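You operate a simulated robot arm through the tools that you are given. There is no shell and no other tool. Be economical: measure what you need, move in short steps, check, and stop when the job is done.

The job below is to be done with a simulated robot arm. You get a single attempt, and the scene is never put back.

TASK
Scrub the crust off the battery clamp, then grease its top.
Fine: pad back where it lay, brush back in its cup.

The check looks at the end state, three seconds after you hand in, the way a careful person would. Anything else that was tipped, shoved, dropped, spilled or broken makes it a failure.

THE ROBOT
A 7-joint arm with a two-finger parallel gripper, fixed in place. Base frame: the origin is at the foot of the arm, x ahead of it, y to its left, z up; the work surface is at about z = 0. Lengths are in m, angles in degrees, forces in N, time in s.
With the tool pointing down near the work surface it reaches from about 0.24 to 0.62 m from the base axis. Its first joint turns from -66.0 to 66.0 degrees. Payload 2.6 kg.
The tool frame sits at the grasp point between the pads (the TCP): z along the fingers, y along the line on which they close. The tips reach 0.03 m beyond it. The gripper opens to 0.094 m. The fingers are 0.028 m wide and 0.01 m thick; the gripper's body (0.05 by 0.096 m) begins 0.055 m behind the TCP.
Orientation is told as [roll, pitch, yaw] about the base's x, y, z axes, in that order, counted from this pose: with the fingers straight down and closing along the base's y, the tool's x points along the base's -x, its y along +y and its z along -z.

THE INTERFACE
- The arm moves only by the tool step_arm. Its arguments are lists of equal length, an entry for each row: "xyz": the shift along the base's x, y, z in m, a list of three; "delta_rot": the turn, a rotation vector about the base's x, y, z in degrees, a list of three; "gripper": the opening, from 0 (shut) to 1 (fully open). In form: {"xyz": [[x, y, z], ...], "delta_rot": [[ax, ay, az], ...], "gripper": [gripper, ...]}. A call has 1 to 8 rows; each row shifts and turns the commanded pose from where the row before left it. A row lasts 0.2 s, in which the tool goes at most 0.05 m and 8.6 degrees; a call with a longer step from one row to the next is refused whole, and so is a gripper value outside its range. Where a pose cannot be reached the arm comes as near as it can. A force on the tool above 40 N (or 10 N above the force at the start of the call, whichever is more), or a blocked arm, ends the call early, and 0.2 s more pass. The fingers move at their own pace (about 0.072 m/s each) and stop on an object; they squeeze with about 24 N. The grip force told is the motor's: it shows also when the fingers shut on nothing. Time passes only in rows, and 0.2 s behind the last, so rows that do not move let the fingers close. The reply holds the time, the measured pose of the TCP, the force on the tool along the base axes, the opening and the grip force, in the units named above and with some noise.
- Cameras (640 x 400 px; columns grow to the right, rows downward): "scene" is fixed at [0.0293, 0.4223, 0.582]; the picture's right is [-0.85, -0.53, 0.00], its down [-0.21, 0.34, -0.92] and it looks along [0.48, -0.78, -0.40] (base axes); focal length 336 px, centre (320, 200). "wrist" rides on the gripper at [0.076, 0.014, -0.102] in the tool frame; the picture's right is [-0.18, 0.98, 0.00], its down [-0.75, -0.14, -0.64] and it looks along [-0.63, -0.12, 0.77] (tool axes); focal length 243 px, centre (320, 200). There is no depth. A picture from a camera that has moved, and an enlarged one, comes with that camera's place and axes in the base frame and with its lens.
- grab_frame(camera): a new picture of that camera. The clock stands still meanwhile.
- close_up(camera, box): a new picture of the part [left, top, right, bottom] of that camera's present view, enlarged. The clock stands still meanwhile.
- hand_in(): hands the job in; it is judged then, once.

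Go step by step. Nothing tells you positions but the pictures and the camera data: compare them with the known pose of the tool, close in by small moves and look again before you grip or let go. The budget is 120 turns and 68 pictures, counting those below and the enlarged ones. Unless the task says otherwise, let go and move clear before handing in, and close with one line.

The tools are called as a command line: name --argument value ..., lists and objects as JSON in quotes. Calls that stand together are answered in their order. step_arm: Moves the arm, as the interface text tells. Its arguments: {"type":"object","properties":{"xyz":{"type":"array","items":{"type":"array","items":{"type":"number"}}},"delta_rot":{"type":"array","items":{"type":"array","items":{"type":"number"}}},"gripper":{"type":"array","items":{"type":"number"}}},"required":["xyz","delta_rot","gripper"]} The other tools are called the same way: grab_frame (camera) takes a picture; close_up (camera, box) takes an enlarged picture of a part of a camera's view; hand_in () hands the job in.

At the start:

```text
clock: 0.0
eef_pos: [0.3617, -0.0029, 0.406]
tcp_rot: [0.0, 0.1, 0.0]
contact_force: [-0.1, 0.1, -0.5]
width: 0.0943
finger_force: 0.1
```

scene: 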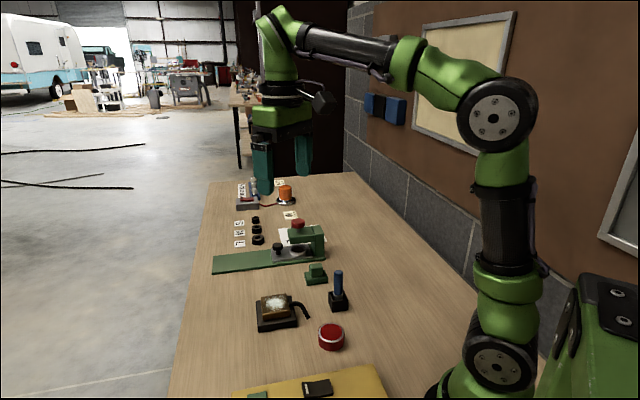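
wrist: 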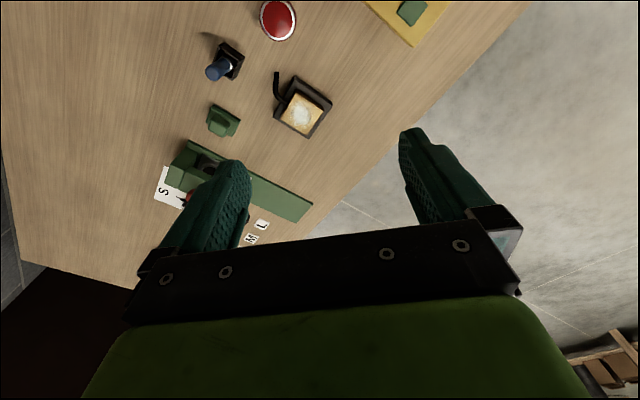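

I see a workbench with a clamp-like block with pale crust, a blue-handled brush in a cup, a green pad, a red tin and other things. I'll look closer first.

close_up --camera "scene" --box '[200, 240, 400, 400]'

close_up --camera "wrist" --box '[140, 0, 460, 200]'

close_up --camera "scene" --box '[200, 165, 360, 285]'

```text
2.50 times, centred on (300, 320) of scene
camera zoom: at [0.0293, 0.4223, 0.582], right [-0.85, -0.53, 0.0], down [-0.21, 0.34, -0.92], along [0.48, -0.78, -0.4], focal length 839 px, centre (370, -100)
```

zoom: 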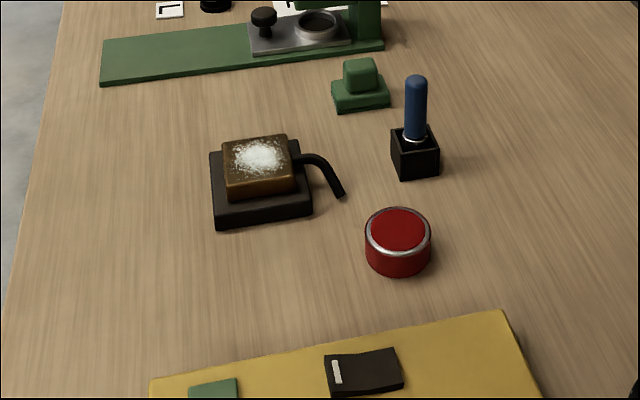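

```text
2.00 times, centred on (300, 100) of wrist
camera zoom: at [0.2856, 0.0118, 0.509], right [0.18, 0.98, 0.0], down [0.75, -0.14, 0.64], along [0.63, -0.12, -0.77], focal length 485 px, centre (360, 400)
```

zoom: 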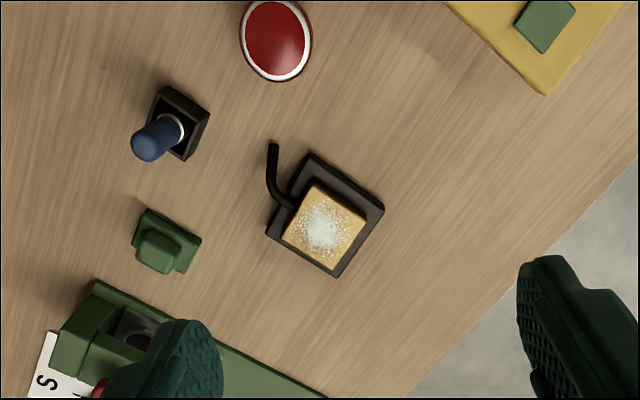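

```text
3.33 times, centred on (280, 225) of scene
camera zoom: at [0.0293, 0.4223, 0.582], right [-0.85, -0.53, 0.0], down [-0.21, 0.34, -0.92], along [0.48, -0.78, -0.4], focal length 1119 px, centre (453, 117)
```

zoom: 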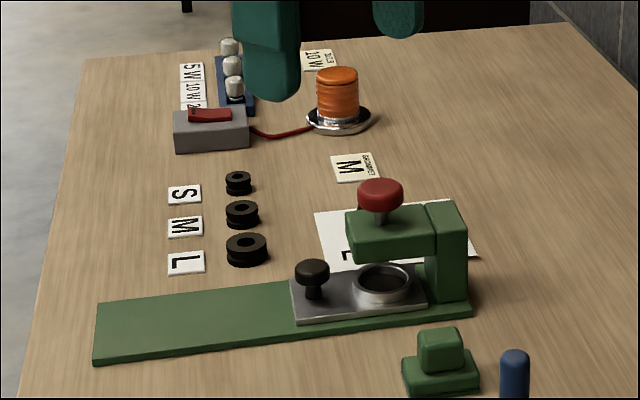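

The crusted block is at about (0.451,-0.056), the pad (0.443,-0.226), the brush (0.344,-0.168) and the red tin (0.302,-0.060). I need to know what the tin is and how the pieces are oriented.

close_up --camera "wrist" --box '[190, 0, 310, 75]'

close_up --camera "scene" --box '[290, 255, 370, 355]'

close_up --camera "scene" --box '[245, 280, 325, 340]'

```text
5.33 times, centred on (250, 38) of wrist
camera zoom: at [0.2856, 0.0118, 0.509], right [0.18, 0.98, 0.0], down [0.75, -0.14, 0.64], along [0.63, -0.12, -0.77], focal length 1294 px, centre (693, 1067)
```

zoom: 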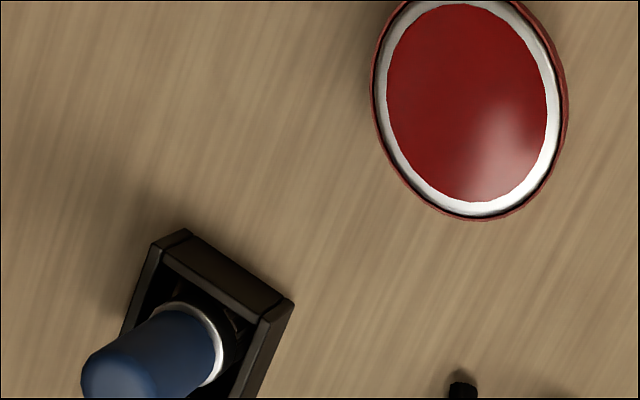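

```text
4.00 times, centred on (330, 305) of scene
camera zoom: at [0.0293, 0.4223, 0.582], right [-0.85, -0.53, 0.0], down [-0.21, 0.34, -0.92], along [0.48, -0.78, -0.4], focal length 1343 px, centre (280, -220)
```

zoom: 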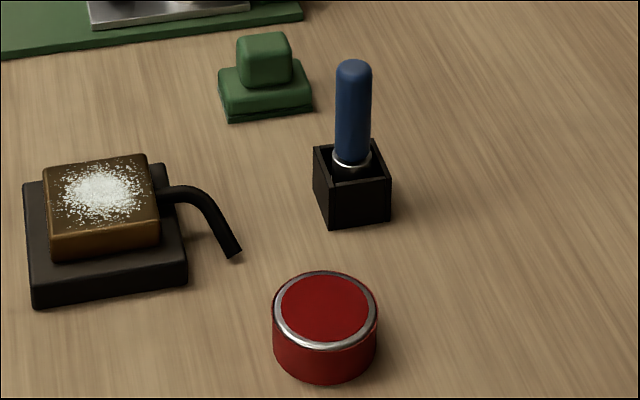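

```text
6.67 times, centred on (285, 310) of scene
camera zoom: at [0.0293, 0.4223, 0.582], right [-0.85, -0.53, 0.0], down [-0.21, 0.34, -0.92], along [0.48, -0.78, -0.4], focal length 2238 px, centre (553, -533)
```

zoom: 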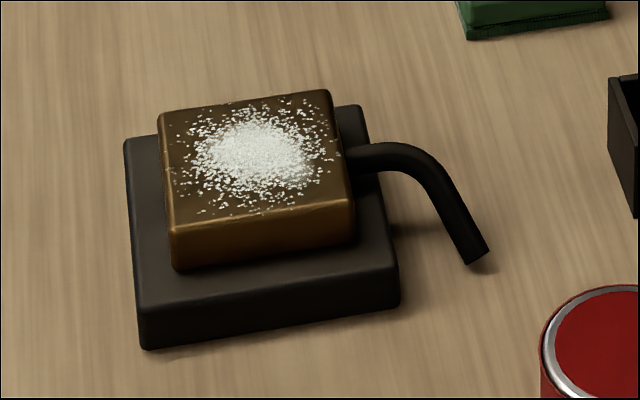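

The red tin is open and holds the grease; the clamp is a 6 cm square turned about 43°, top at about z 0.04. Next I go above the pad to see how it and its grip are turned.

step_arm --xyz '[[0.0, -0.032, -0.03], [0.0, -0.032, -0.03], [0.0, -0.032, -0.03], [0.0, -0.032, -0.03], [0.0, -0.032, -0.03], [0.0, -0.032, -0.02], [0.01, -0.03, 0]]' --delta_rot '[[0, 0, 0], [0, 0, 0], [0, 0, 0], [0, 0, 0], [0, 0, 0], [0, 0, 0], [0, 0, 0]]' --gripper '[1, 1, 1, 1, 1, 1, 1]'

grab_frame --camera "wrist"

```text
clock: 1.6
eef_pos: [0.3708, -0.2238, 0.2363]
tcp_rot: [0.1, 0.0, -0.1]
contact_force: [0.1, 0.5, 0.2]
width: 0.0938
finger_force: 0.0
```

```text
59 pictures are left
camera wrist: at [0.2954, -0.2097, 0.3385], right [0.18, 0.98, 0.0], down [0.75, -0.14, 0.64], along [0.63, -0.12, -0.77], focal length 243 px, centre (320, 200)
```

wrist: 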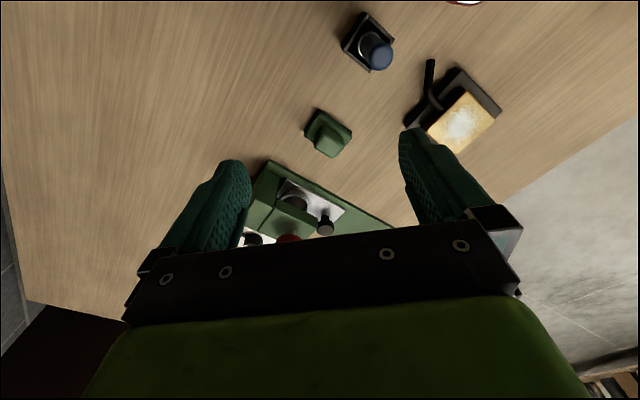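

close_up --camera "wrist" --box '[290, 95, 370, 165]'

close_up --camera "wrist" --box '[330, 0, 410, 80]'

```text
5.71 times, centred on (330, 130) of wrist
camera zoom: at [0.2954, -0.2097, 0.3385], right [0.18, 0.98, 0.0], down [0.75, -0.14, 0.64], along [0.63, -0.12, -0.77], focal length 1386 px, centre (263, 600)
```

zoom: 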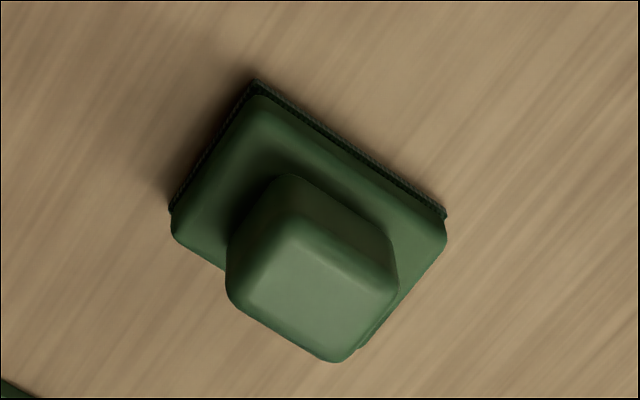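

```text
5.00 times, centred on (370, 40) of wrist
camera zoom: at [0.2954, -0.2097, 0.3385], right [0.18, 0.98, 0.0], down [0.75, -0.14, 0.64], along [0.63, -0.12, -0.77], focal length 1213 px, centre (70, 1000)
```

zoom: 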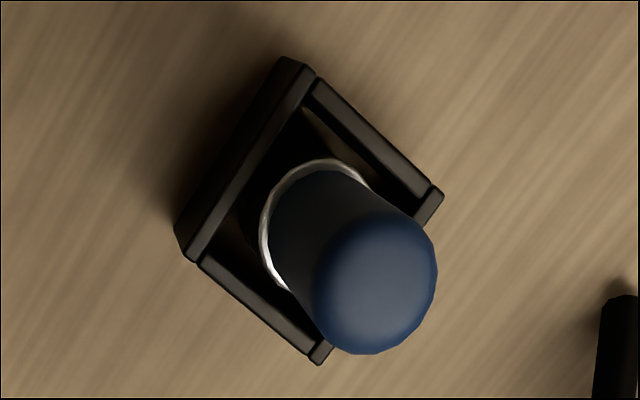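

The pad is 6×4 cm, turned about 44.5°, centred at about (0.447,-0.228), grip top at about z 0.04. I turn the gripper by +44.5° and come over it.

step_arm --xyz '[[0.0127, -0.0007, -0.0143], [0.0127, -0.0007, -0.0143], [0.0127, -0.0007, -0.0143], [0.0127, -0.0007, -0.0143], [0.0127, -0.0007, -0.0143], [0.0127, -0.0007, -0.0143], [0, 0, 0]]' --delta_rot '[[0, 0, 7.42], [0, 0, 7.42], [0, 0, 7.42], [0, 0, 7.42], [0, 0, 7.42], [0, 0, 7.42], [0, 0, 0]]' --gripper '[0.7, 0.7, 0.7, 0.7, 0.7, 0.7, 0.7]'

grab_frame --camera "wrist"

close_up --camera "scene" --box '[240, 180, 400, 300]'

```text
clock: 3.2
eef_pos: [0.4476, -0.2294, 0.1494]
tcp_rot: [0.0, 0.0, 44.7]
contact_force: [0.5, 0.7, 0.3]
width: 0.0658
finger_force: 0.1
```

```text
56 pictures are left
camera wrist: at [0.3841, -0.2723, 0.2529], right [-0.56, 0.83, 0.0], down [0.64, 0.43, 0.64], along [0.53, 0.36, -0.77], focal length 243 px, centre (320, 200)
```

wrist: 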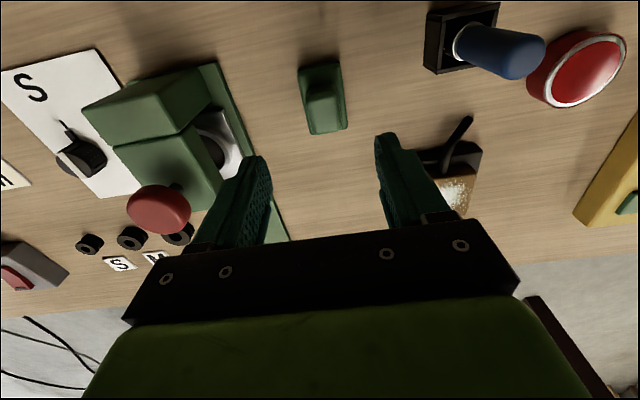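

```text
3.33 times, centred on (320, 240) of scene
camera zoom: at [0.0293, 0.4223, 0.582], right [-0.85, -0.53, 0.0], down [-0.21, 0.34, -0.92], along [0.48, -0.78, -0.4], focal length 1119 px, centre (320, 67)
```

zoom: 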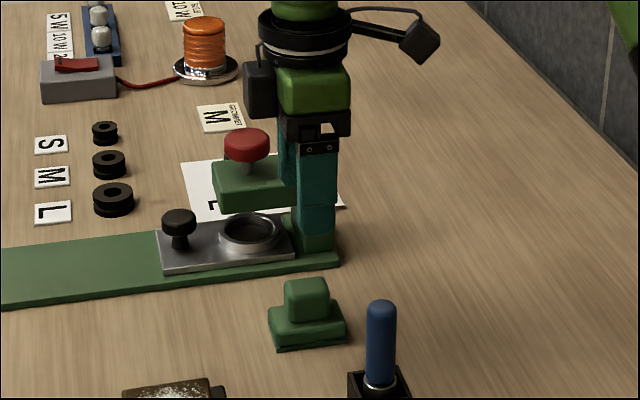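

close_up --camera "wrist" --box '[280, 50, 370, 150]'

```text
4.00 times, centred on (325, 100) of wrist
camera zoom: at [0.3841, -0.2723, 0.2529], right [-0.56, 0.83, 0.0], down [0.64, 0.43, 0.64], along [0.53, 0.36, -0.77], focal length 970 px, centre (300, 600)
```

zoom: 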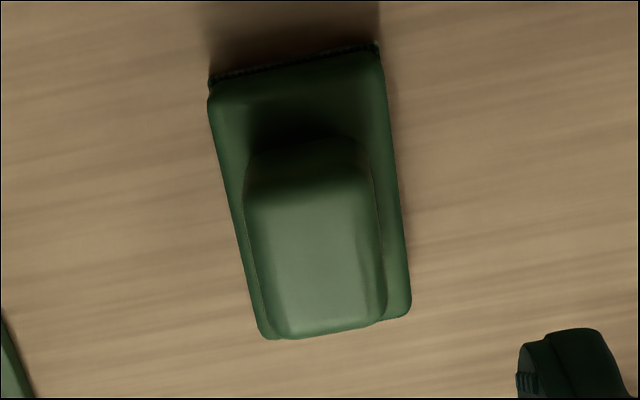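

I'm aligned over the grip to within about 3 mm. I descend, check the contact, and then close.

step_arm --xyz '[[-0.0015, 0.002, -0.025], [0, 0, -0.025], [0, 0, -0.025], [0, 0, -0.018], [0, 0, 0]]' --delta_rot '[[0, 0, 0], [0, 0, 0], [0, 0, 0], [0, 0, 0], [0, 0, 0]]' --gripper '[0.7, 0.7, 0.7, 0.7, 0.7]'

close_up --camera "scene" --box '[270, 220, 350, 290]'

close_up --camera "wrist" --box '[220, 60, 440, 220]'

```text
clock: 4.4
eef_pos: [0.4465, -0.2263, 0.0566]
tcp_rot: [0.0, 0.1, 44.4]
contact_force: [-0.4, -1.3, 0.5]
width: 0.0656
finger_force: 0.2
```

```text
5.71 times, centred on (310, 255) of scene
camera zoom: at [0.0293, 0.4223, 0.582], right [-0.85, -0.53, 0.0], down [-0.21, 0.34, -0.92], along [0.48, -0.78, -0.4], focal length 1918 px, centre (377, -114)
```

zoom: 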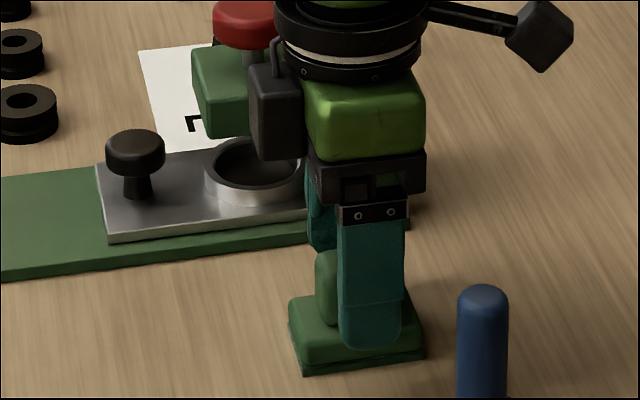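

```text
2.50 times, centred on (330, 140) of wrist
camera zoom: at [0.3833, -0.2698, 0.1601], right [-0.56, 0.83, 0.0], down [0.64, 0.43, 0.64], along [0.53, 0.36, -0.77], focal length 606 px, centre (295, 350)
```

zoom: 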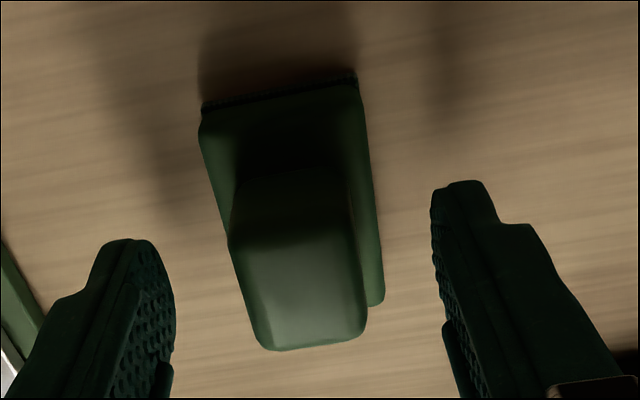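

step_arm --xyz '[[0, 0, -0.004], [0, 0, 0], [0, 0, 0], [0, 0, 0]]' --delta_rot '[[0, 0, 0], [0, 0, 0], [0, 0, 0], [0, 0, 0]]' --gripper '[0.7, 0.2, 0.1, 0.1]'

close_up --camera "scene" --box '[270, 220, 350, 290]'

```text
clock: 5.4
eef_pos: [0.4475, -0.2267, 0.0517]
tcp_rot: [0.0, 0.0, 44.6]
contact_force: [0.2, 0.0, 0.1]
width: 0.0312
finger_force: 24.0
```

```text
5.71 times, centred on (310, 255) of scene
camera zoom: at [0.0293, 0.4223, 0.582], right [-0.85, -0.53, 0.0], down [-0.21, 0.34, -0.92], along [0.48, -0.78, -0.4], focal length 1918 px, centre (377, -114)
```

zoom: 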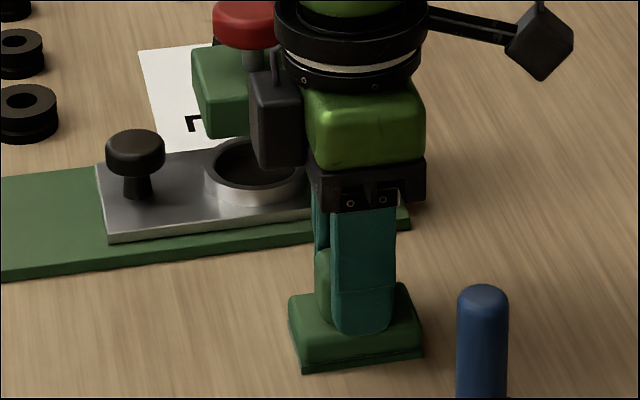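

The pad is held with a 31 mm grip and the rest pose was TCP (0.447,-0.2265,0.052). I lift it and carry it over the clamp.

step_arm --xyz '[[0, 0, 0.03], [0, 0, 0.04], [0, 0, 0.02], [0, 0.043, 0], [0, 0.043, 0], [0, 0.043, 0], [0, 0.042, 0], [0, 0, 0]]' --delta_rot '[[0, 0, 0], [0, 0, 0], [0, 0, 0], [0, 0, 0], [0, 0, 0], [0, 0, 0], [0, 0, 0], [0, 0, 0]]' --gripper '[0.1, 0.1, 0.1, 0.1, 0.1, 0.1, 0.1, 0.1]'

close_up --camera "scene" --box '[220, 230, 340, 340]'

close_up --camera "wrist" --box '[220, 60, 440, 220]'

```text
clock: 7.2
eef_pos: [0.4461, -0.0557, 0.1439]
tcp_rot: [0.0, 0.0, 44.6]
contact_force: [-0.2, -0.2, -1.8]
width: 0.0276
finger_force: 24.1
```

```text
3.64 times, centred on (280, 285) of scene
camera zoom: at [0.0293, 0.4223, 0.582], right [-0.85, -0.53, 0.0], down [-0.21, 0.34, -0.92], along [0.48, -0.78, -0.4], focal length 1221 px, centre (466, -109)
```

zoom: 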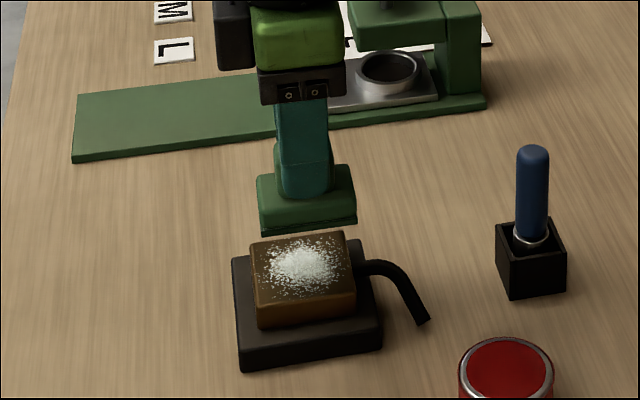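

```text
2.50 times, centred on (330, 140) of wrist
camera zoom: at [0.3819, -0.0997, 0.247], right [-0.56, 0.83, 0.0], down [0.64, 0.43, 0.64], along [0.53, 0.36, -0.77], focal length 606 px, centre (295, 350)
```

zoom: 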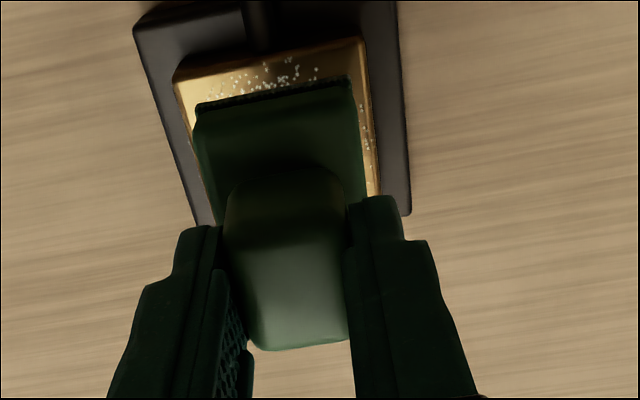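

The pad hangs over the crust. I lower it in small steps until it presses lightly.

step_arm --xyz '[[0.002, 0, -0.025], [0, 0, -0.015], [0, 0, -0.004], [0, 0, -0.002], [0, 0, 0]]' --delta_rot '[[0, 0, 0], [0, 0, 0], [0, 0, 0], [0, 0, 0], [0, 0, 0]]' --gripper '[0.1, 0.1, 0.1, 0.1, 0.1]'

close_up --camera "scene" --box '[240, 260, 320, 340]'

```text
clock: 8.4
eef_pos: [0.447, -0.0555, 0.0986]
tcp_rot: [0.0, 0.1, 44.4]
contact_force: [-0.8, -0.3, 1.1]
width: 0.027
finger_force: 23.7
```

```text
5.00 times, centred on (280, 300) of scene
camera zoom: at [0.0293, 0.4223, 0.582], right [-0.85, -0.53, 0.0], down [-0.21, 0.34, -0.92], along [0.48, -0.78, -0.4], focal length 1679 px, centre (520, -300)
```

zoom: 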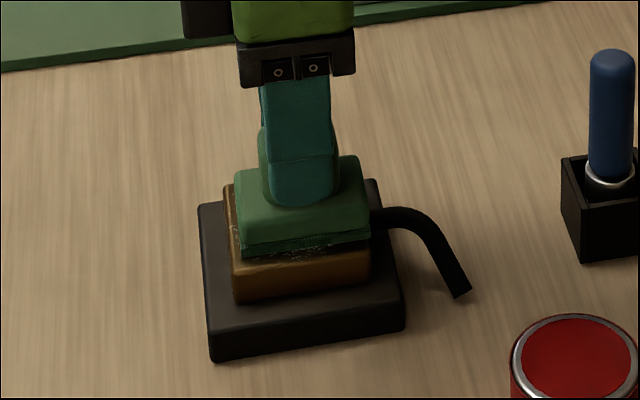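

step_arm --xyz '[[0, 0, -0.001], [0, 0, -0.001], [0, 0, 0]]' --delta_rot '[[0, 0, 0], [0, 0, 0], [0, 0, 0]]' --gripper '[0.1, 0.1, 0.1]'

```text
clock: 9.2
eef_pos: [0.449, -0.0559, 0.0973]
tcp_rot: [-0.1, -0.1, 44.5]
contact_force: [-5.1, 1.4, 21.0]
width: 0.0276
finger_force: 24.2
```

Contact is made with about 20 N. I ease off slightly and scrub gently across, checking that the clamp stays put.

step_arm --xyz '[[0, 0, 0.0008], [-0.005, 0.005, 0], [-0.005, 0.005, 0], [0.005, -0.005, 0], [0.005, -0.005, 0], [0.005, -0.005, 0], [0.005, -0.005, 0]]' --delta_rot '[[0, 0, 0], [0, 0, 0], [0, 0, 0], [0, 0, 0], [0, 0, 0], [0, 0, 0], [0, 0, 0]]' --gripper '[0.1, 0.1, 0.1, 0.1, 0.1, 0.1, 0.1]'

close_up --camera "scene" --box '[240, 260, 320, 340]'

```text
clock: 10.8
eef_pos: [0.4577, -0.066, 0.0955]
tcp_rot: [0.0, 0.1, 44.4]
contact_force: [-2.3, 3.9, 10.6]
width: 0.0271
finger_force: 24.0
```

```text
5.00 times, centred on (280, 300) of scene
camera zoom: at [0.0293, 0.4223, 0.582], right [-0.85, -0.53, 0.0], down [-0.21, 0.34, -0.92], along [0.48, -0.78, -0.4], focal length 1679 px, centre (520, -300)
```

zoom: 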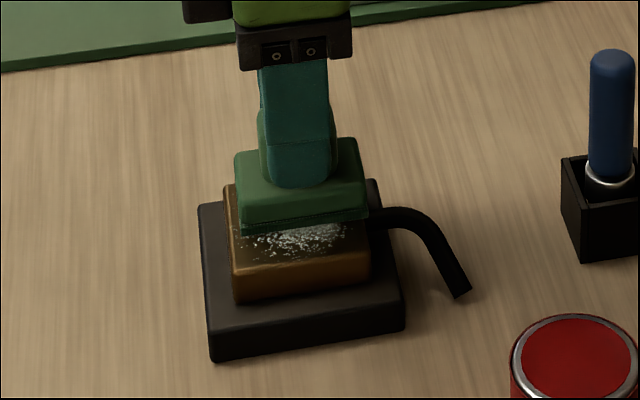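

The clamp hasn't moved and the crust is thinning. I continue with more strokes.

step_arm --xyz '[[-0.007, 0.007, 0], [-0.007, 0.007, 0], [-0.007, 0.007, 0], [0.007, -0.007, 0], [0.007, -0.007, 0], [0.007, -0.007, 0], [-0.007, 0.007, 0], [-0.007, 0.007, 0]]' --delta_rot '[[0, 0, 0], [0, 0, 0], [0, 0, 0], [0, 0, 0], [0, 0, 0], [0, 0, 0], [0, 0, 0], [0, 0, 0]]' --gripper '[0.1, 0.1, 0.1, 0.1, 0.1, 0.1, 0.1, 0.1]'

step_arm --xyz '[[-0.007, 0.007, 0], [0.005, 0.005, 0], [-0.005, -0.005, 0], [-0.005, -0.005, 0], [0.005, 0.005, 0], [0.007, -0.007, 0], [0.007, -0.007, 0], [0.007, -0.007, 0]]' --delta_rot '[[0, 0, 0], [0, 0, 0], [0, 0, 0], [0, 0, 0], [0, 0, 0], [0, 0, 0], [0, 0, 0], [0, 0, 0]]' --gripper '[0.1, 0.1, 0.1, 0.1, 0.1, 0.1, 0.1, 0.1]'

close_up --camera "scene" --box '[240, 260, 320, 340]'

```text
clock: 12.6
eef_pos: [0.4441, -0.0533, 0.0948]
tcp_rot: [-0.2, -0.2, 44.6]
contact_force: [4.1, -4.5, 17.5]
width: 0.0273
finger_force: 23.9
```

```text
clock: 14.4
eef_pos: [0.4559, -0.0655, 0.0958]
tcp_rot: [0.0, 0.0, 44.6]
contact_force: [-4.1, 2.4, 12.6]
width: 0.0273
finger_force: 24.0
```

```text
5.00 times, centred on (280, 300) of scene
camera zoom: at [0.0292, 0.4223, 0.582], right [-0.85, -0.53, 0.0], down [-0.21, 0.34, -0.92], along [0.48, -0.78, -0.4], focal length 1679 px, centre (520, -300)
```

zoom: 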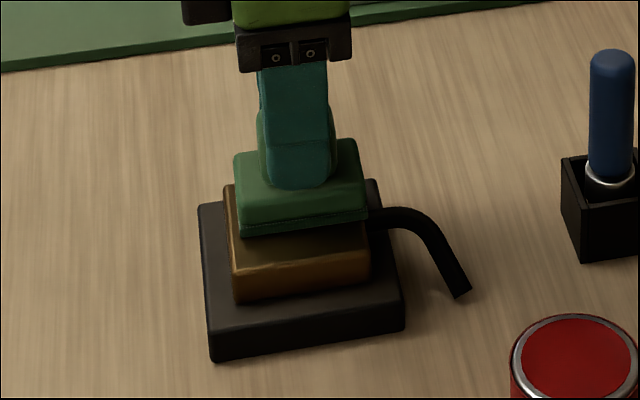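

The exposed strip is clean. I do a stroke along the far side and one more pass, then lift and look.

step_arm --xyz '[[0.005, 0.005, 0], [-0.005, -0.005, 0], [-0.005, -0.005, 0], [0.005, 0.005, 0], [-0.007, 0.007, 0], [-0.007, 0.007, 0], [-0.007, 0.007, 0], [0.01, -0.01, 0]]' --delta_rot '[[0, 0, 0], [0, 0, 0], [0, 0, 0], [0, 0, 0], [0, 0, 0], [0, 0, 0], [0, 0, 0], [0, 0, 0]]' --gripper '[0.1, 0.1, 0.1, 0.1, 0.1, 0.1, 0.1, 0.1]'

step_arm --xyz '[[0, 0, 0.02], [0, 0, 0.03], [0, -0.04, 0], [0, -0.03, 0], [0, 0, 0]]' --delta_rot '[[0, 0, 0], [0, 0, 0], [0, 0, 0], [0, 0, 0], [0, 0, 0]]' --gripper '[0.1, 0.1, 0.1, 0.1, 0.1]'

close_up --camera "scene" --box '[240, 240, 340, 340]'

```text
clock: 16.2
eef_pos: [0.4462, -0.0543, 0.0958]
tcp_rot: [-0.1, 0.1, 44.5]
contact_force: [-0.5, 0.3, 0.0]
width: 0.0272
finger_force: 23.8
```

```text
clock: 17.4
eef_pos: [0.4465, -0.1253, 0.1452]
tcp_rot: [0.0, 0.0, 44.5]
contact_force: [0.5, 0.5, -1.7]
width: 0.0271
finger_force: 23.2
```

```text
4.00 times, centred on (290, 290) of scene
camera zoom: at [0.0293, 0.4223, 0.582], right [-0.85, -0.53, 0.0], down [-0.21, 0.34, -0.92], along [0.48, -0.78, -0.4], focal length 1343 px, centre (440, -160)
```

zoom: 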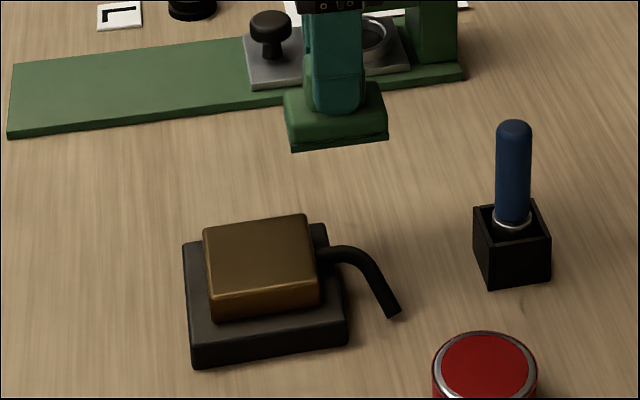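

The clamp top is clean. I take the pad back to where it lay.

step_arm --xyz '[[0.0005, -0.034, 0], [0, -0.034, 0], [0, -0.033, 0], [0, 0, -0.03], [0, 0, -0.03], [0, 0, -0.026], [0, 0, -0.004], [0, 0, 0]]' --delta_rot '[[0, 0, 0], [0, 0, 0], [0, 0, 0], [0, 0, 0], [0, 0, 0], [0, 0, 0], [0, 0, 0], [0, 0, 0]]' --gripper '[0.1, 0.1, 0.1, 0.1, 0.1, 0.1, 0.1, 0.1]'

close_up --camera "scene" --box '[270, 220, 350, 290]'

```text
clock: 19.2
eef_pos: [0.4482, -0.2263, 0.0565]
tcp_rot: [0.0, 0.0, 44.5]
contact_force: [-0.2, 0.0, 0.3]
width: 0.0272
finger_force: 23.9
```

```text
5.71 times, centred on (310, 255) of scene
camera zoom: at [0.0293, 0.4223, 0.582], right [-0.85, -0.53, 0.0], down [-0.21, 0.34, -0.92], along [0.48, -0.78, -0.4], focal length 1918 px, centre (377, -114)
```

zoom: 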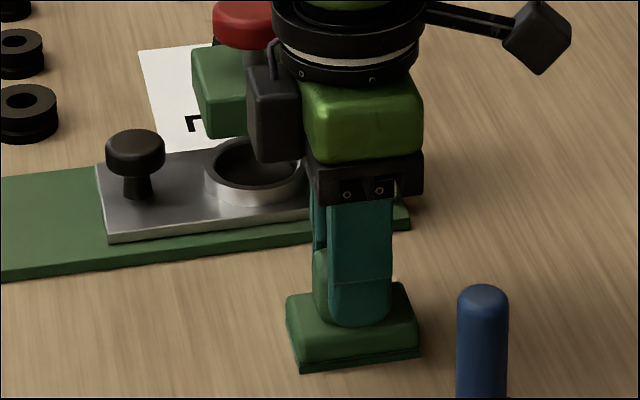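

About 2 mm off to the picture's left; I correct and let the pad settle onto the table.

step_arm --xyz '[[-0.0014, -0.0008, 0], [0, 0, -0.001], [0, 0, 0]]' --delta_rot '[[0, 0, 0], [0, 0, 0], [0, 0, 0]]' --gripper '[0.1, 0.1, 0.1]'

close_up --camera "scene" --box '[270, 220, 350, 290]'

```text
clock: 20.0
eef_pos: [0.4473, -0.2267, 0.0555]
tcp_rot: [0.0, 0.0, 44.4]
contact_force: [-2.8, 1.3, 5.4]
width: 0.0273
finger_force: 23.8
```

```text
5.71 times, centred on (310, 255) of scene
camera zoom: at [0.0293, 0.4223, 0.582], right [-0.85, -0.53, 0.0], down [-0.21, 0.34, -0.92], along [0.48, -0.78, -0.4], focal length 1918 px, centre (377, -114)
```

zoom: 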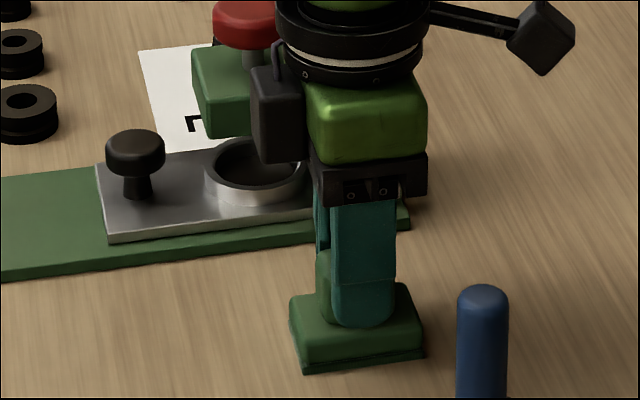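

The pad is back to within a pixel of its place. I release and rise.

step_arm --xyz '[[0, 0, 0], [0, 0, 0], [0, 0, 0.02], [0, 0, 0.04], [0, 0, 0.045], [0, 0, 0.045], [0, 0, 0]]' --delta_rot '[[0, 0, 0], [0, 0, 0], [0, 0, 0], [0, 0, 0], [0, 0, 0], [0, 0, 0], [0, 0, 0]]' --gripper '[0.7, 0.7, 0.7, 0.7, 0.7, 0.7, 0.7]'

close_up --camera "scene" --box '[270, 220, 370, 320]'

grab_frame --camera "wrist"

```text
clock: 21.6
eef_pos: [0.4466, -0.2265, 0.2026]
tcp_rot: [0.0, 0.0, 44.6]
contact_force: [-0.7, 0.3, 0.3]
width: 0.066
finger_force: 0.2
```

```text
4.00 times, centred on (320, 270) of scene
camera zoom: at [0.0293, 0.4223, 0.582], right [-0.85, -0.53, 0.0], down [-0.21, 0.34, -0.92], along [0.48, -0.78, -0.4], focal length 1343 px, centre (320, -80)
```

zoom: 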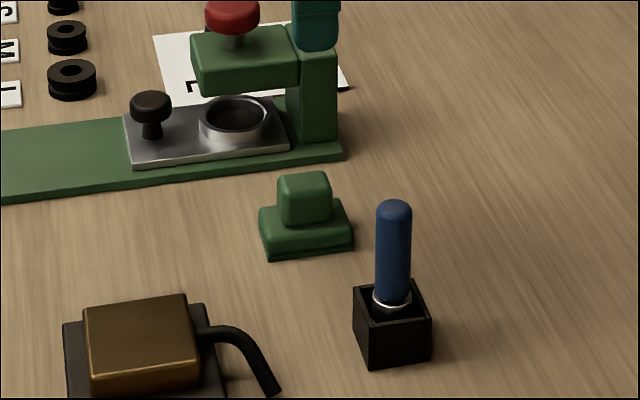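

```text
41 pictures are left
camera wrist: at [0.382, -0.2686, 0.3067], right [-0.56, 0.83, 0.0], down [0.64, 0.43, 0.64], along [0.53, 0.36, -0.77], focal length 243 px, centre (320, 200)
```

wrist: 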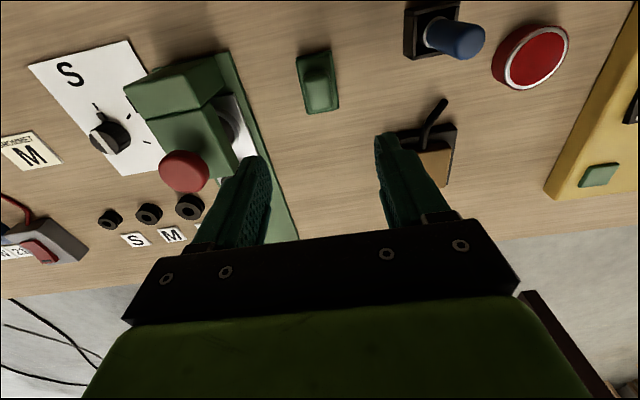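

The pad is placed. Next I go above the brush, whose axis is at about (0.342,-0.168) with its top near z 0.107.

step_arm --xyz '[[-0.035, 0.02, 0], [-0.035, 0.02, 0], [-0.035, 0.019, 0], [0, 0, -0.03], [0, 0, 0]]' --delta_rot '[[0, 0, 0], [0, 0, 0], [0, 0, 0], [0, 0, 0], [0, 0, 0]]' --gripper '[0.7, 0.7, 0.7, 0.7, 0.7]'

grab_frame --camera "wrist"

close_up --camera "scene" --box '[290, 200, 390, 320]'

```text
clock: 22.8
eef_pos: [0.3412, -0.1687, 0.1735]
tcp_rot: [0.0, 0.0, 44.5]
contact_force: [-0.4, -0.1, -0.6]
width: 0.0659
finger_force: 0.3
```

```text
40 pictures are left
camera wrist: at [0.2776, -0.2111, 0.2772], right [-0.56, 0.83, 0.0], down [0.64, 0.43, 0.64], along [0.53, 0.36, -0.77], focal length 243 px, centre (320, 200)
```

wrist: 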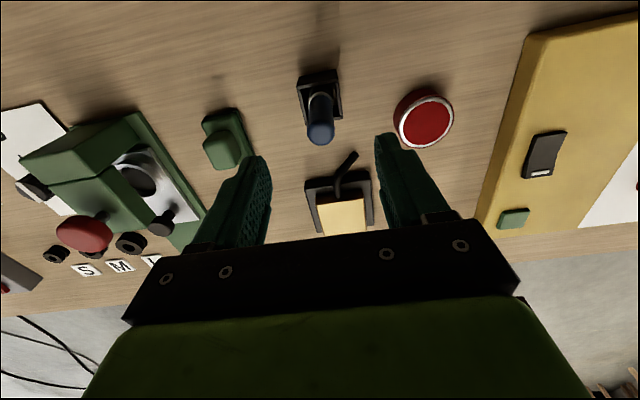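

```text
3.33 times, centred on (340, 260) of scene
camera zoom: at [0.0293, 0.4223, 0.582], right [-0.85, -0.53, 0.0], down [-0.21, 0.34, -0.92], along [0.48, -0.78, -0.4], focal length 1119 px, centre (253, 0)
```

zoom: 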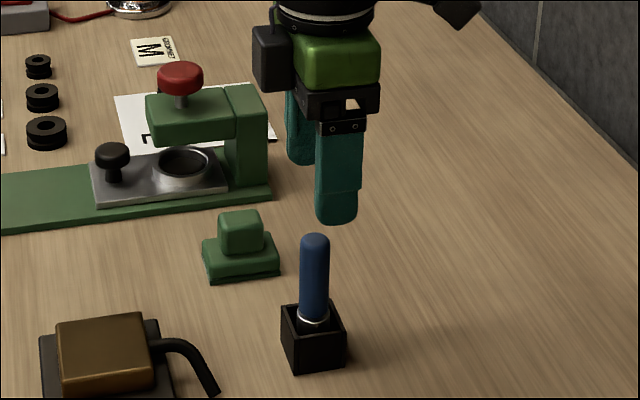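

step_arm --xyz '[[0.001, 0.002, -0.025], [0, 0, -0.025], [0, 0, -0.02], [0, 0, -0.016], [0, 0, 0]]' --delta_rot '[[0, 0, 0], [0, 0, 0], [0, 0, 0], [0, 0, 0], [0, 0, 0]]' --gripper '[0.7, 0.7, 0.7, 0.7, 0.7]'

grab_frame --camera "wrist"

close_up --camera "scene" --box '[290, 220, 390, 320]'

```text
clock: 24.0
eef_pos: [0.3418, -0.1659, 0.0903]
tcp_rot: [-0.1, 0.0, 44.5]
contact_force: [0.2, 0.6, 0.3]
width: 0.066
finger_force: 0.1
```

```text
38 pictures are left
camera wrist: at [0.2783, -0.2091, 0.1921], right [-0.56, 0.83, 0.0], down [0.64, 0.43, 0.64], along [0.53, 0.36, -0.77], focal length 243 px, centre (320, 200)
```

wrist: 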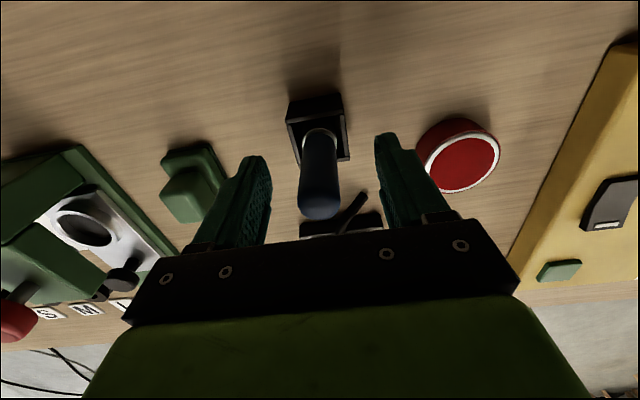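

```text
4.00 times, centred on (340, 270) of scene
camera zoom: at [0.0293, 0.4223, 0.582], right [-0.85, -0.53, 0.0], down [-0.21, 0.34, -0.92], along [0.48, -0.78, -0.4], focal length 1343 px, centre (240, -80)
```

zoom: 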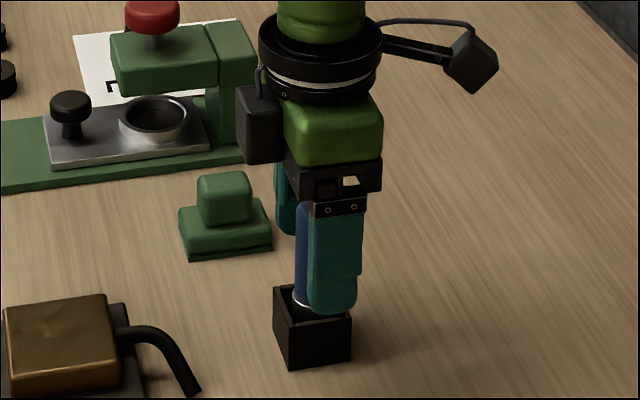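

The brush stands between the fingers with the tips clear of the cup. I close.

step_arm --xyz '[[0, 0, 0], [0, 0, 0], [0, 0, 0]]' --delta_rot '[[0, 0, 0], [0, 0, 0], [0, 0, 0]]' --gripper '[0.15, 0.1, 0.1]'

close_up --camera "scene" --box '[290, 220, 390, 320]'

```text
clock: 24.8
eef_pos: [0.3423, -0.1652, 0.0888]
tcp_rot: [0.0, 0.1, 44.5]
contact_force: [0.0, -1.1, 0.1]
width: 0.021
finger_force: 23.9
```

```text
4.00 times, centred on (340, 270) of scene
camera zoom: at [0.0293, 0.4223, 0.582], right [-0.85, -0.53, 0.0], down [-0.21, 0.34, -0.92], along [0.48, -0.78, -0.4], focal length 1343 px, centre (240, -80)
```

zoom: 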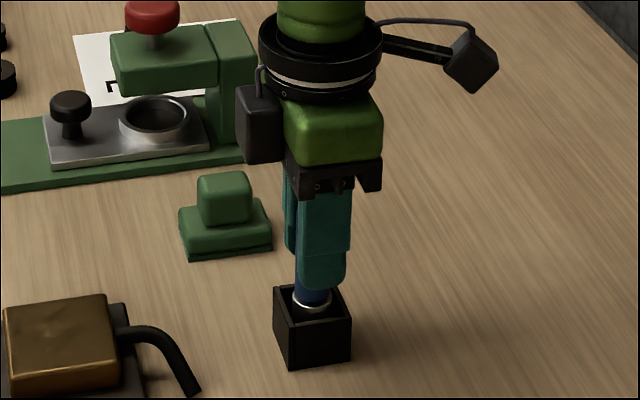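

Gripped with rest pose (0.342,-0.1655,0.0895). I lift straight up and check that the cup stays put.

step_arm --xyz '[[0, 0, 0.015], [0, 0, 0.025], [0, 0, 0.03], [0, 0, 0.03], [0, 0, 0]]' --delta_rot '[[0, 0, 0], [0, 0, 0], [0, 0, 0], [0, 0, 0], [0, 0, 0]]' --gripper '[0.1, 0.1, 0.1, 0.1, 0.1]'

close_up --camera "scene" --box '[270, 220, 390, 360]'

grab_frame --camera "wrist"

```text
clock: 26.0
eef_pos: [0.3419, -0.1657, 0.1903]
tcp_rot: [0.2, 0.0, 44.7]
contact_force: [-0.2, 0.0, -0.1]
width: 0.0208
finger_force: 24.3
```

```text
2.86 times, centred on (330, 290) of scene
camera zoom: at [0.0293, 0.4223, 0.582], right [-0.85, -0.53, 0.0], down [-0.21, 0.34, -0.92], along [0.48, -0.78, -0.4], focal length 959 px, centre (291, -57)
```

zoom: 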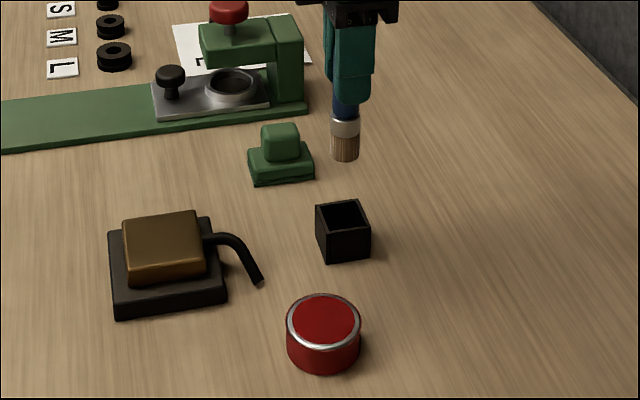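

```text
34 pictures are left
camera wrist: at [0.2783, -0.2087, 0.2927], right [-0.56, 0.83, 0.0], down [0.64, 0.43, 0.64], along [0.53, 0.36, -0.77], focal length 243 px, centre (320, 200)
```

wrist: 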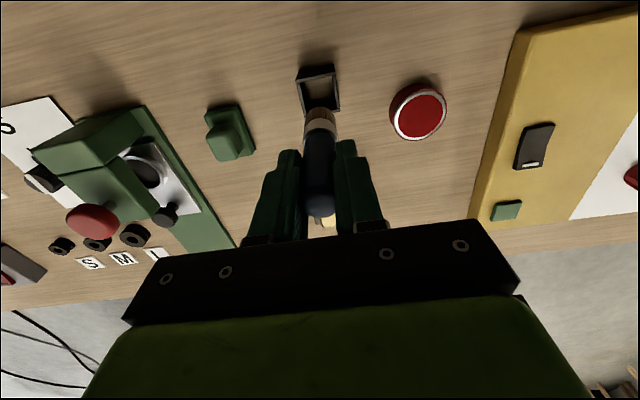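

The brush is out, its tip about 9 cm below the TCP. The tin is centred at about (0.299,-0.062) with its rim near z 0.025–0.03; I go above it.

step_arm --xyz '[[-0.0145, 0.0345, 0], [-0.0145, 0.0345, 0], [-0.014, 0.0345, 0], [0, 0, -0.035], [0, 0, 0]]' --delta_rot '[[0, 0, 0], [0, 0, 0], [0, 0, 0], [0, 0, 0], [0, 0, 0]]' --gripper '[0.1, 0.1, 0.1, 0.1, 0.1]'

close_up --camera "scene" --box '[280, 250, 400, 360]'

close_up --camera "wrist" --box '[240, 40, 420, 180]'

```text
clock: 27.2
eef_pos: [0.2975, -0.0617, 0.1535]
tcp_rot: [0.1, 0.0, 44.5]
contact_force: [0.1, 0.9, -0.7]
width: 0.0208
finger_force: 23.5
```

```text
3.64 times, centred on (340, 305) of scene
camera zoom: at [0.0293, 0.4223, 0.582], right [-0.85, -0.53, 0.0], down [-0.21, 0.34, -0.92], along [0.48, -0.78, -0.4], focal length 1221 px, centre (247, -182)
```

zoom: 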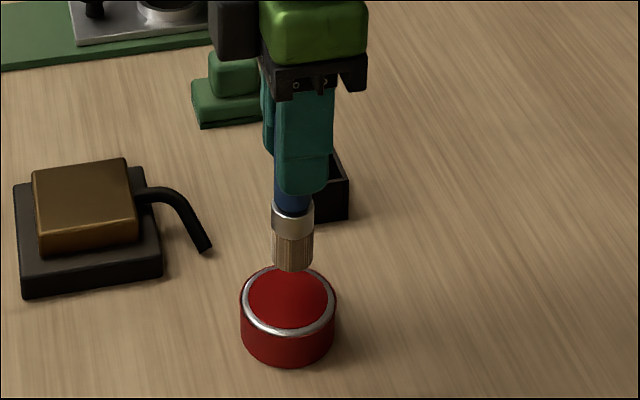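

```text
2.86 times, centred on (330, 110) of wrist
camera zoom: at [0.2342, -0.1035, 0.2558], right [-0.56, 0.83, 0.0], down [0.64, 0.43, 0.64], along [0.53, 0.36, -0.77], focal length 693 px, centre (291, 457)
```

zoom: 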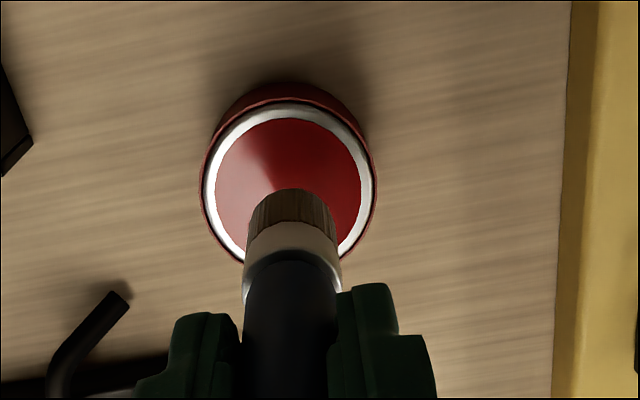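

The brush is centred over the grease. I lower it by small steps, watching force.

step_arm --xyz '[[0, 0, -0.02], [0, 0, -0.01], [0, 0, -0.003], [0, 0, -0.003], [0, 0, 0]]' --delta_rot '[[0, 0, 0], [0, 0, 0], [0, 0, 0], [0, 0, 0], [0, 0, 0]]' --gripper '[0.1, 0.1, 0.1, 0.1, 0.1]'

close_up --camera "scene" --box '[290, 280, 370, 360]'

```text
clock: 28.4
eef_pos: [0.2986, -0.0623, 0.1193]
tcp_rot: [-0.1, -0.2, 44.6]
contact_force: [-2.2, 6.1, 19.9]
width: 0.0208
finger_force: 24.1
```

```text
5.00 times, centred on (330, 320) of scene
camera zoom: at [0.0293, 0.4223, 0.582], right [-0.85, -0.53, 0.0], down [-0.21, 0.34, -0.92], along [0.48, -0.78, -0.4], focal length 1679 px, centre (270, -400)
```

zoom: 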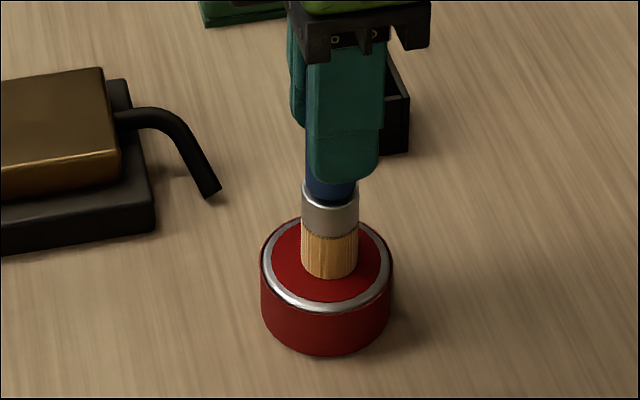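

The brush is pressing on the grease with about 20 N, so I lift and check whether the bristles are loaded.

step_arm --xyz '[[0, 0, 0.001], [0, 0, 0], [0, 0, 0.02], [0, 0, 0.035], [0, 0, 0]]' --delta_rot '[[0, 0, 0], [0, 0, 0], [0, 0, 0], [0, 0, 0], [0, 0, 0]]' --gripper '[0.1, 0.1, 0.1, 0.1, 0.1]'

close_up --camera "scene" --box '[290, 270, 370, 350]'

```text
clock: 29.6
eef_pos: [0.2994, -0.0623, 0.1752]
tcp_rot: [-0.1, 0.0, 44.7]
contact_force: [-0.1, 0.6, -0.9]
width: 0.0208
finger_force: 24.1
```

```text
5.00 times, centred on (330, 310) of scene
camera zoom: at [0.0293, 0.4223, 0.582], right [-0.85, -0.53, 0.0], down [-0.21, 0.34, -0.92], along [0.48, -0.78, -0.4], focal length 1679 px, centre (270, -350)
```

zoom: 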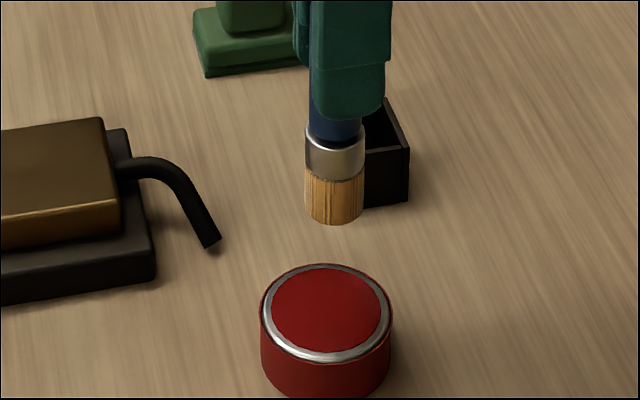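

The bristles don't look loaded. I inspect the tip and the tin closely, and the yellow board too.

close_up --camera "wrist" --box '[270, 50, 390, 140]'

close_up --camera "scene" --box '[300, 310, 360, 360]'

grab_frame --camera "scene"

```text
4.44 times, centred on (330, 95) of wrist
camera zoom: at [0.2349, -0.106, 0.2781], right [-0.56, 0.83, 0.0], down [0.64, 0.43, 0.64], along [0.53, 0.36, -0.77], focal length 1078 px, centre (276, 667)
```

zoom: 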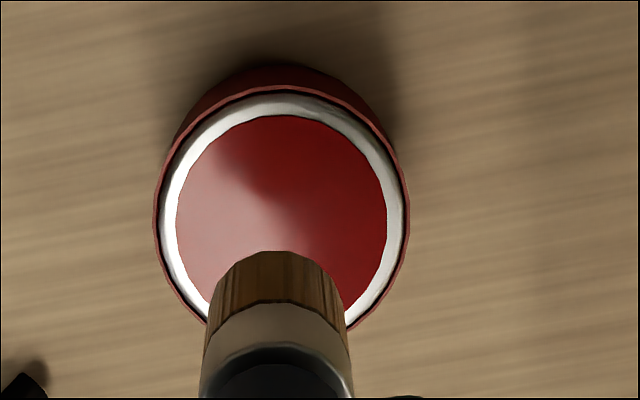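

```text
8.00 times, centred on (330, 335) of scene
camera zoom: at [0.0293, 0.4223, 0.582], right [-0.85, -0.53, 0.0], down [-0.21, 0.34, -0.92], along [0.48, -0.78, -0.4], focal length 2686 px, centre (240, -880)
```

zoom: 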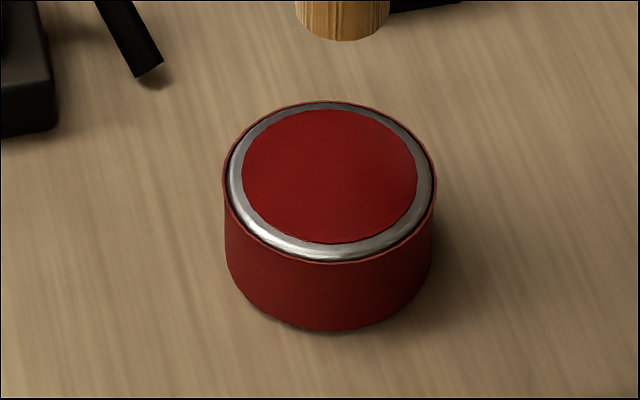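

```text
27 pictures are left
```

scene: 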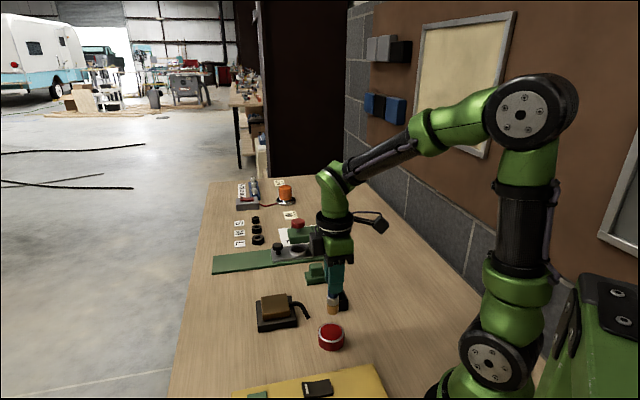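

The load may simply not show. I carry the brush over the clamp and try a touch to see whether grease is left.

step_arm --xyz '[[0.037, 0.0016, 0], [0.037, 0.0016, 0], [0.037, 0.0016, 0], [0.037, 0.0015, 0], [0, 0, -0.02], [0, 0, -0.01], [0, 0, -0.005], [0, 0, 0]]' --delta_rot '[[0, 0, 0], [0, 0, 0], [0, 0, 0], [0, 0, 0], [0, 0, 0], [0, 0, 0], [0, 0, 0], [0, 0, 0]]' --gripper '[0.1, 0.1, 0.1, 0.1, 0.1, 0.1, 0.1, 0.1]'

close_up --camera "scene" --box '[240, 260, 320, 340]'

```text
clock: 31.4
eef_pos: [0.4456, -0.0563, 0.1397]
tcp_rot: [-0.1, 0.0, 44.5]
contact_force: [0.2, -0.5, -0.4]
width: 0.0208
finger_force: 24.3
```

```text
5.00 times, centred on (280, 300) of scene
camera zoom: at [0.0293, 0.4223, 0.582], right [-0.85, -0.53, 0.0], down [-0.21, 0.34, -0.92], along [0.48, -0.78, -0.4], focal length 1679 px, centre (520, -300)
```

zoom: 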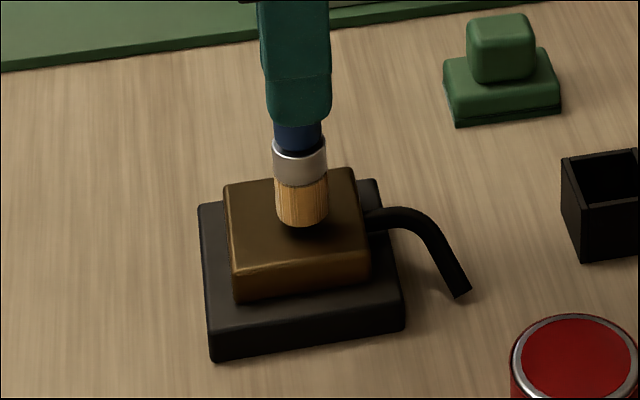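

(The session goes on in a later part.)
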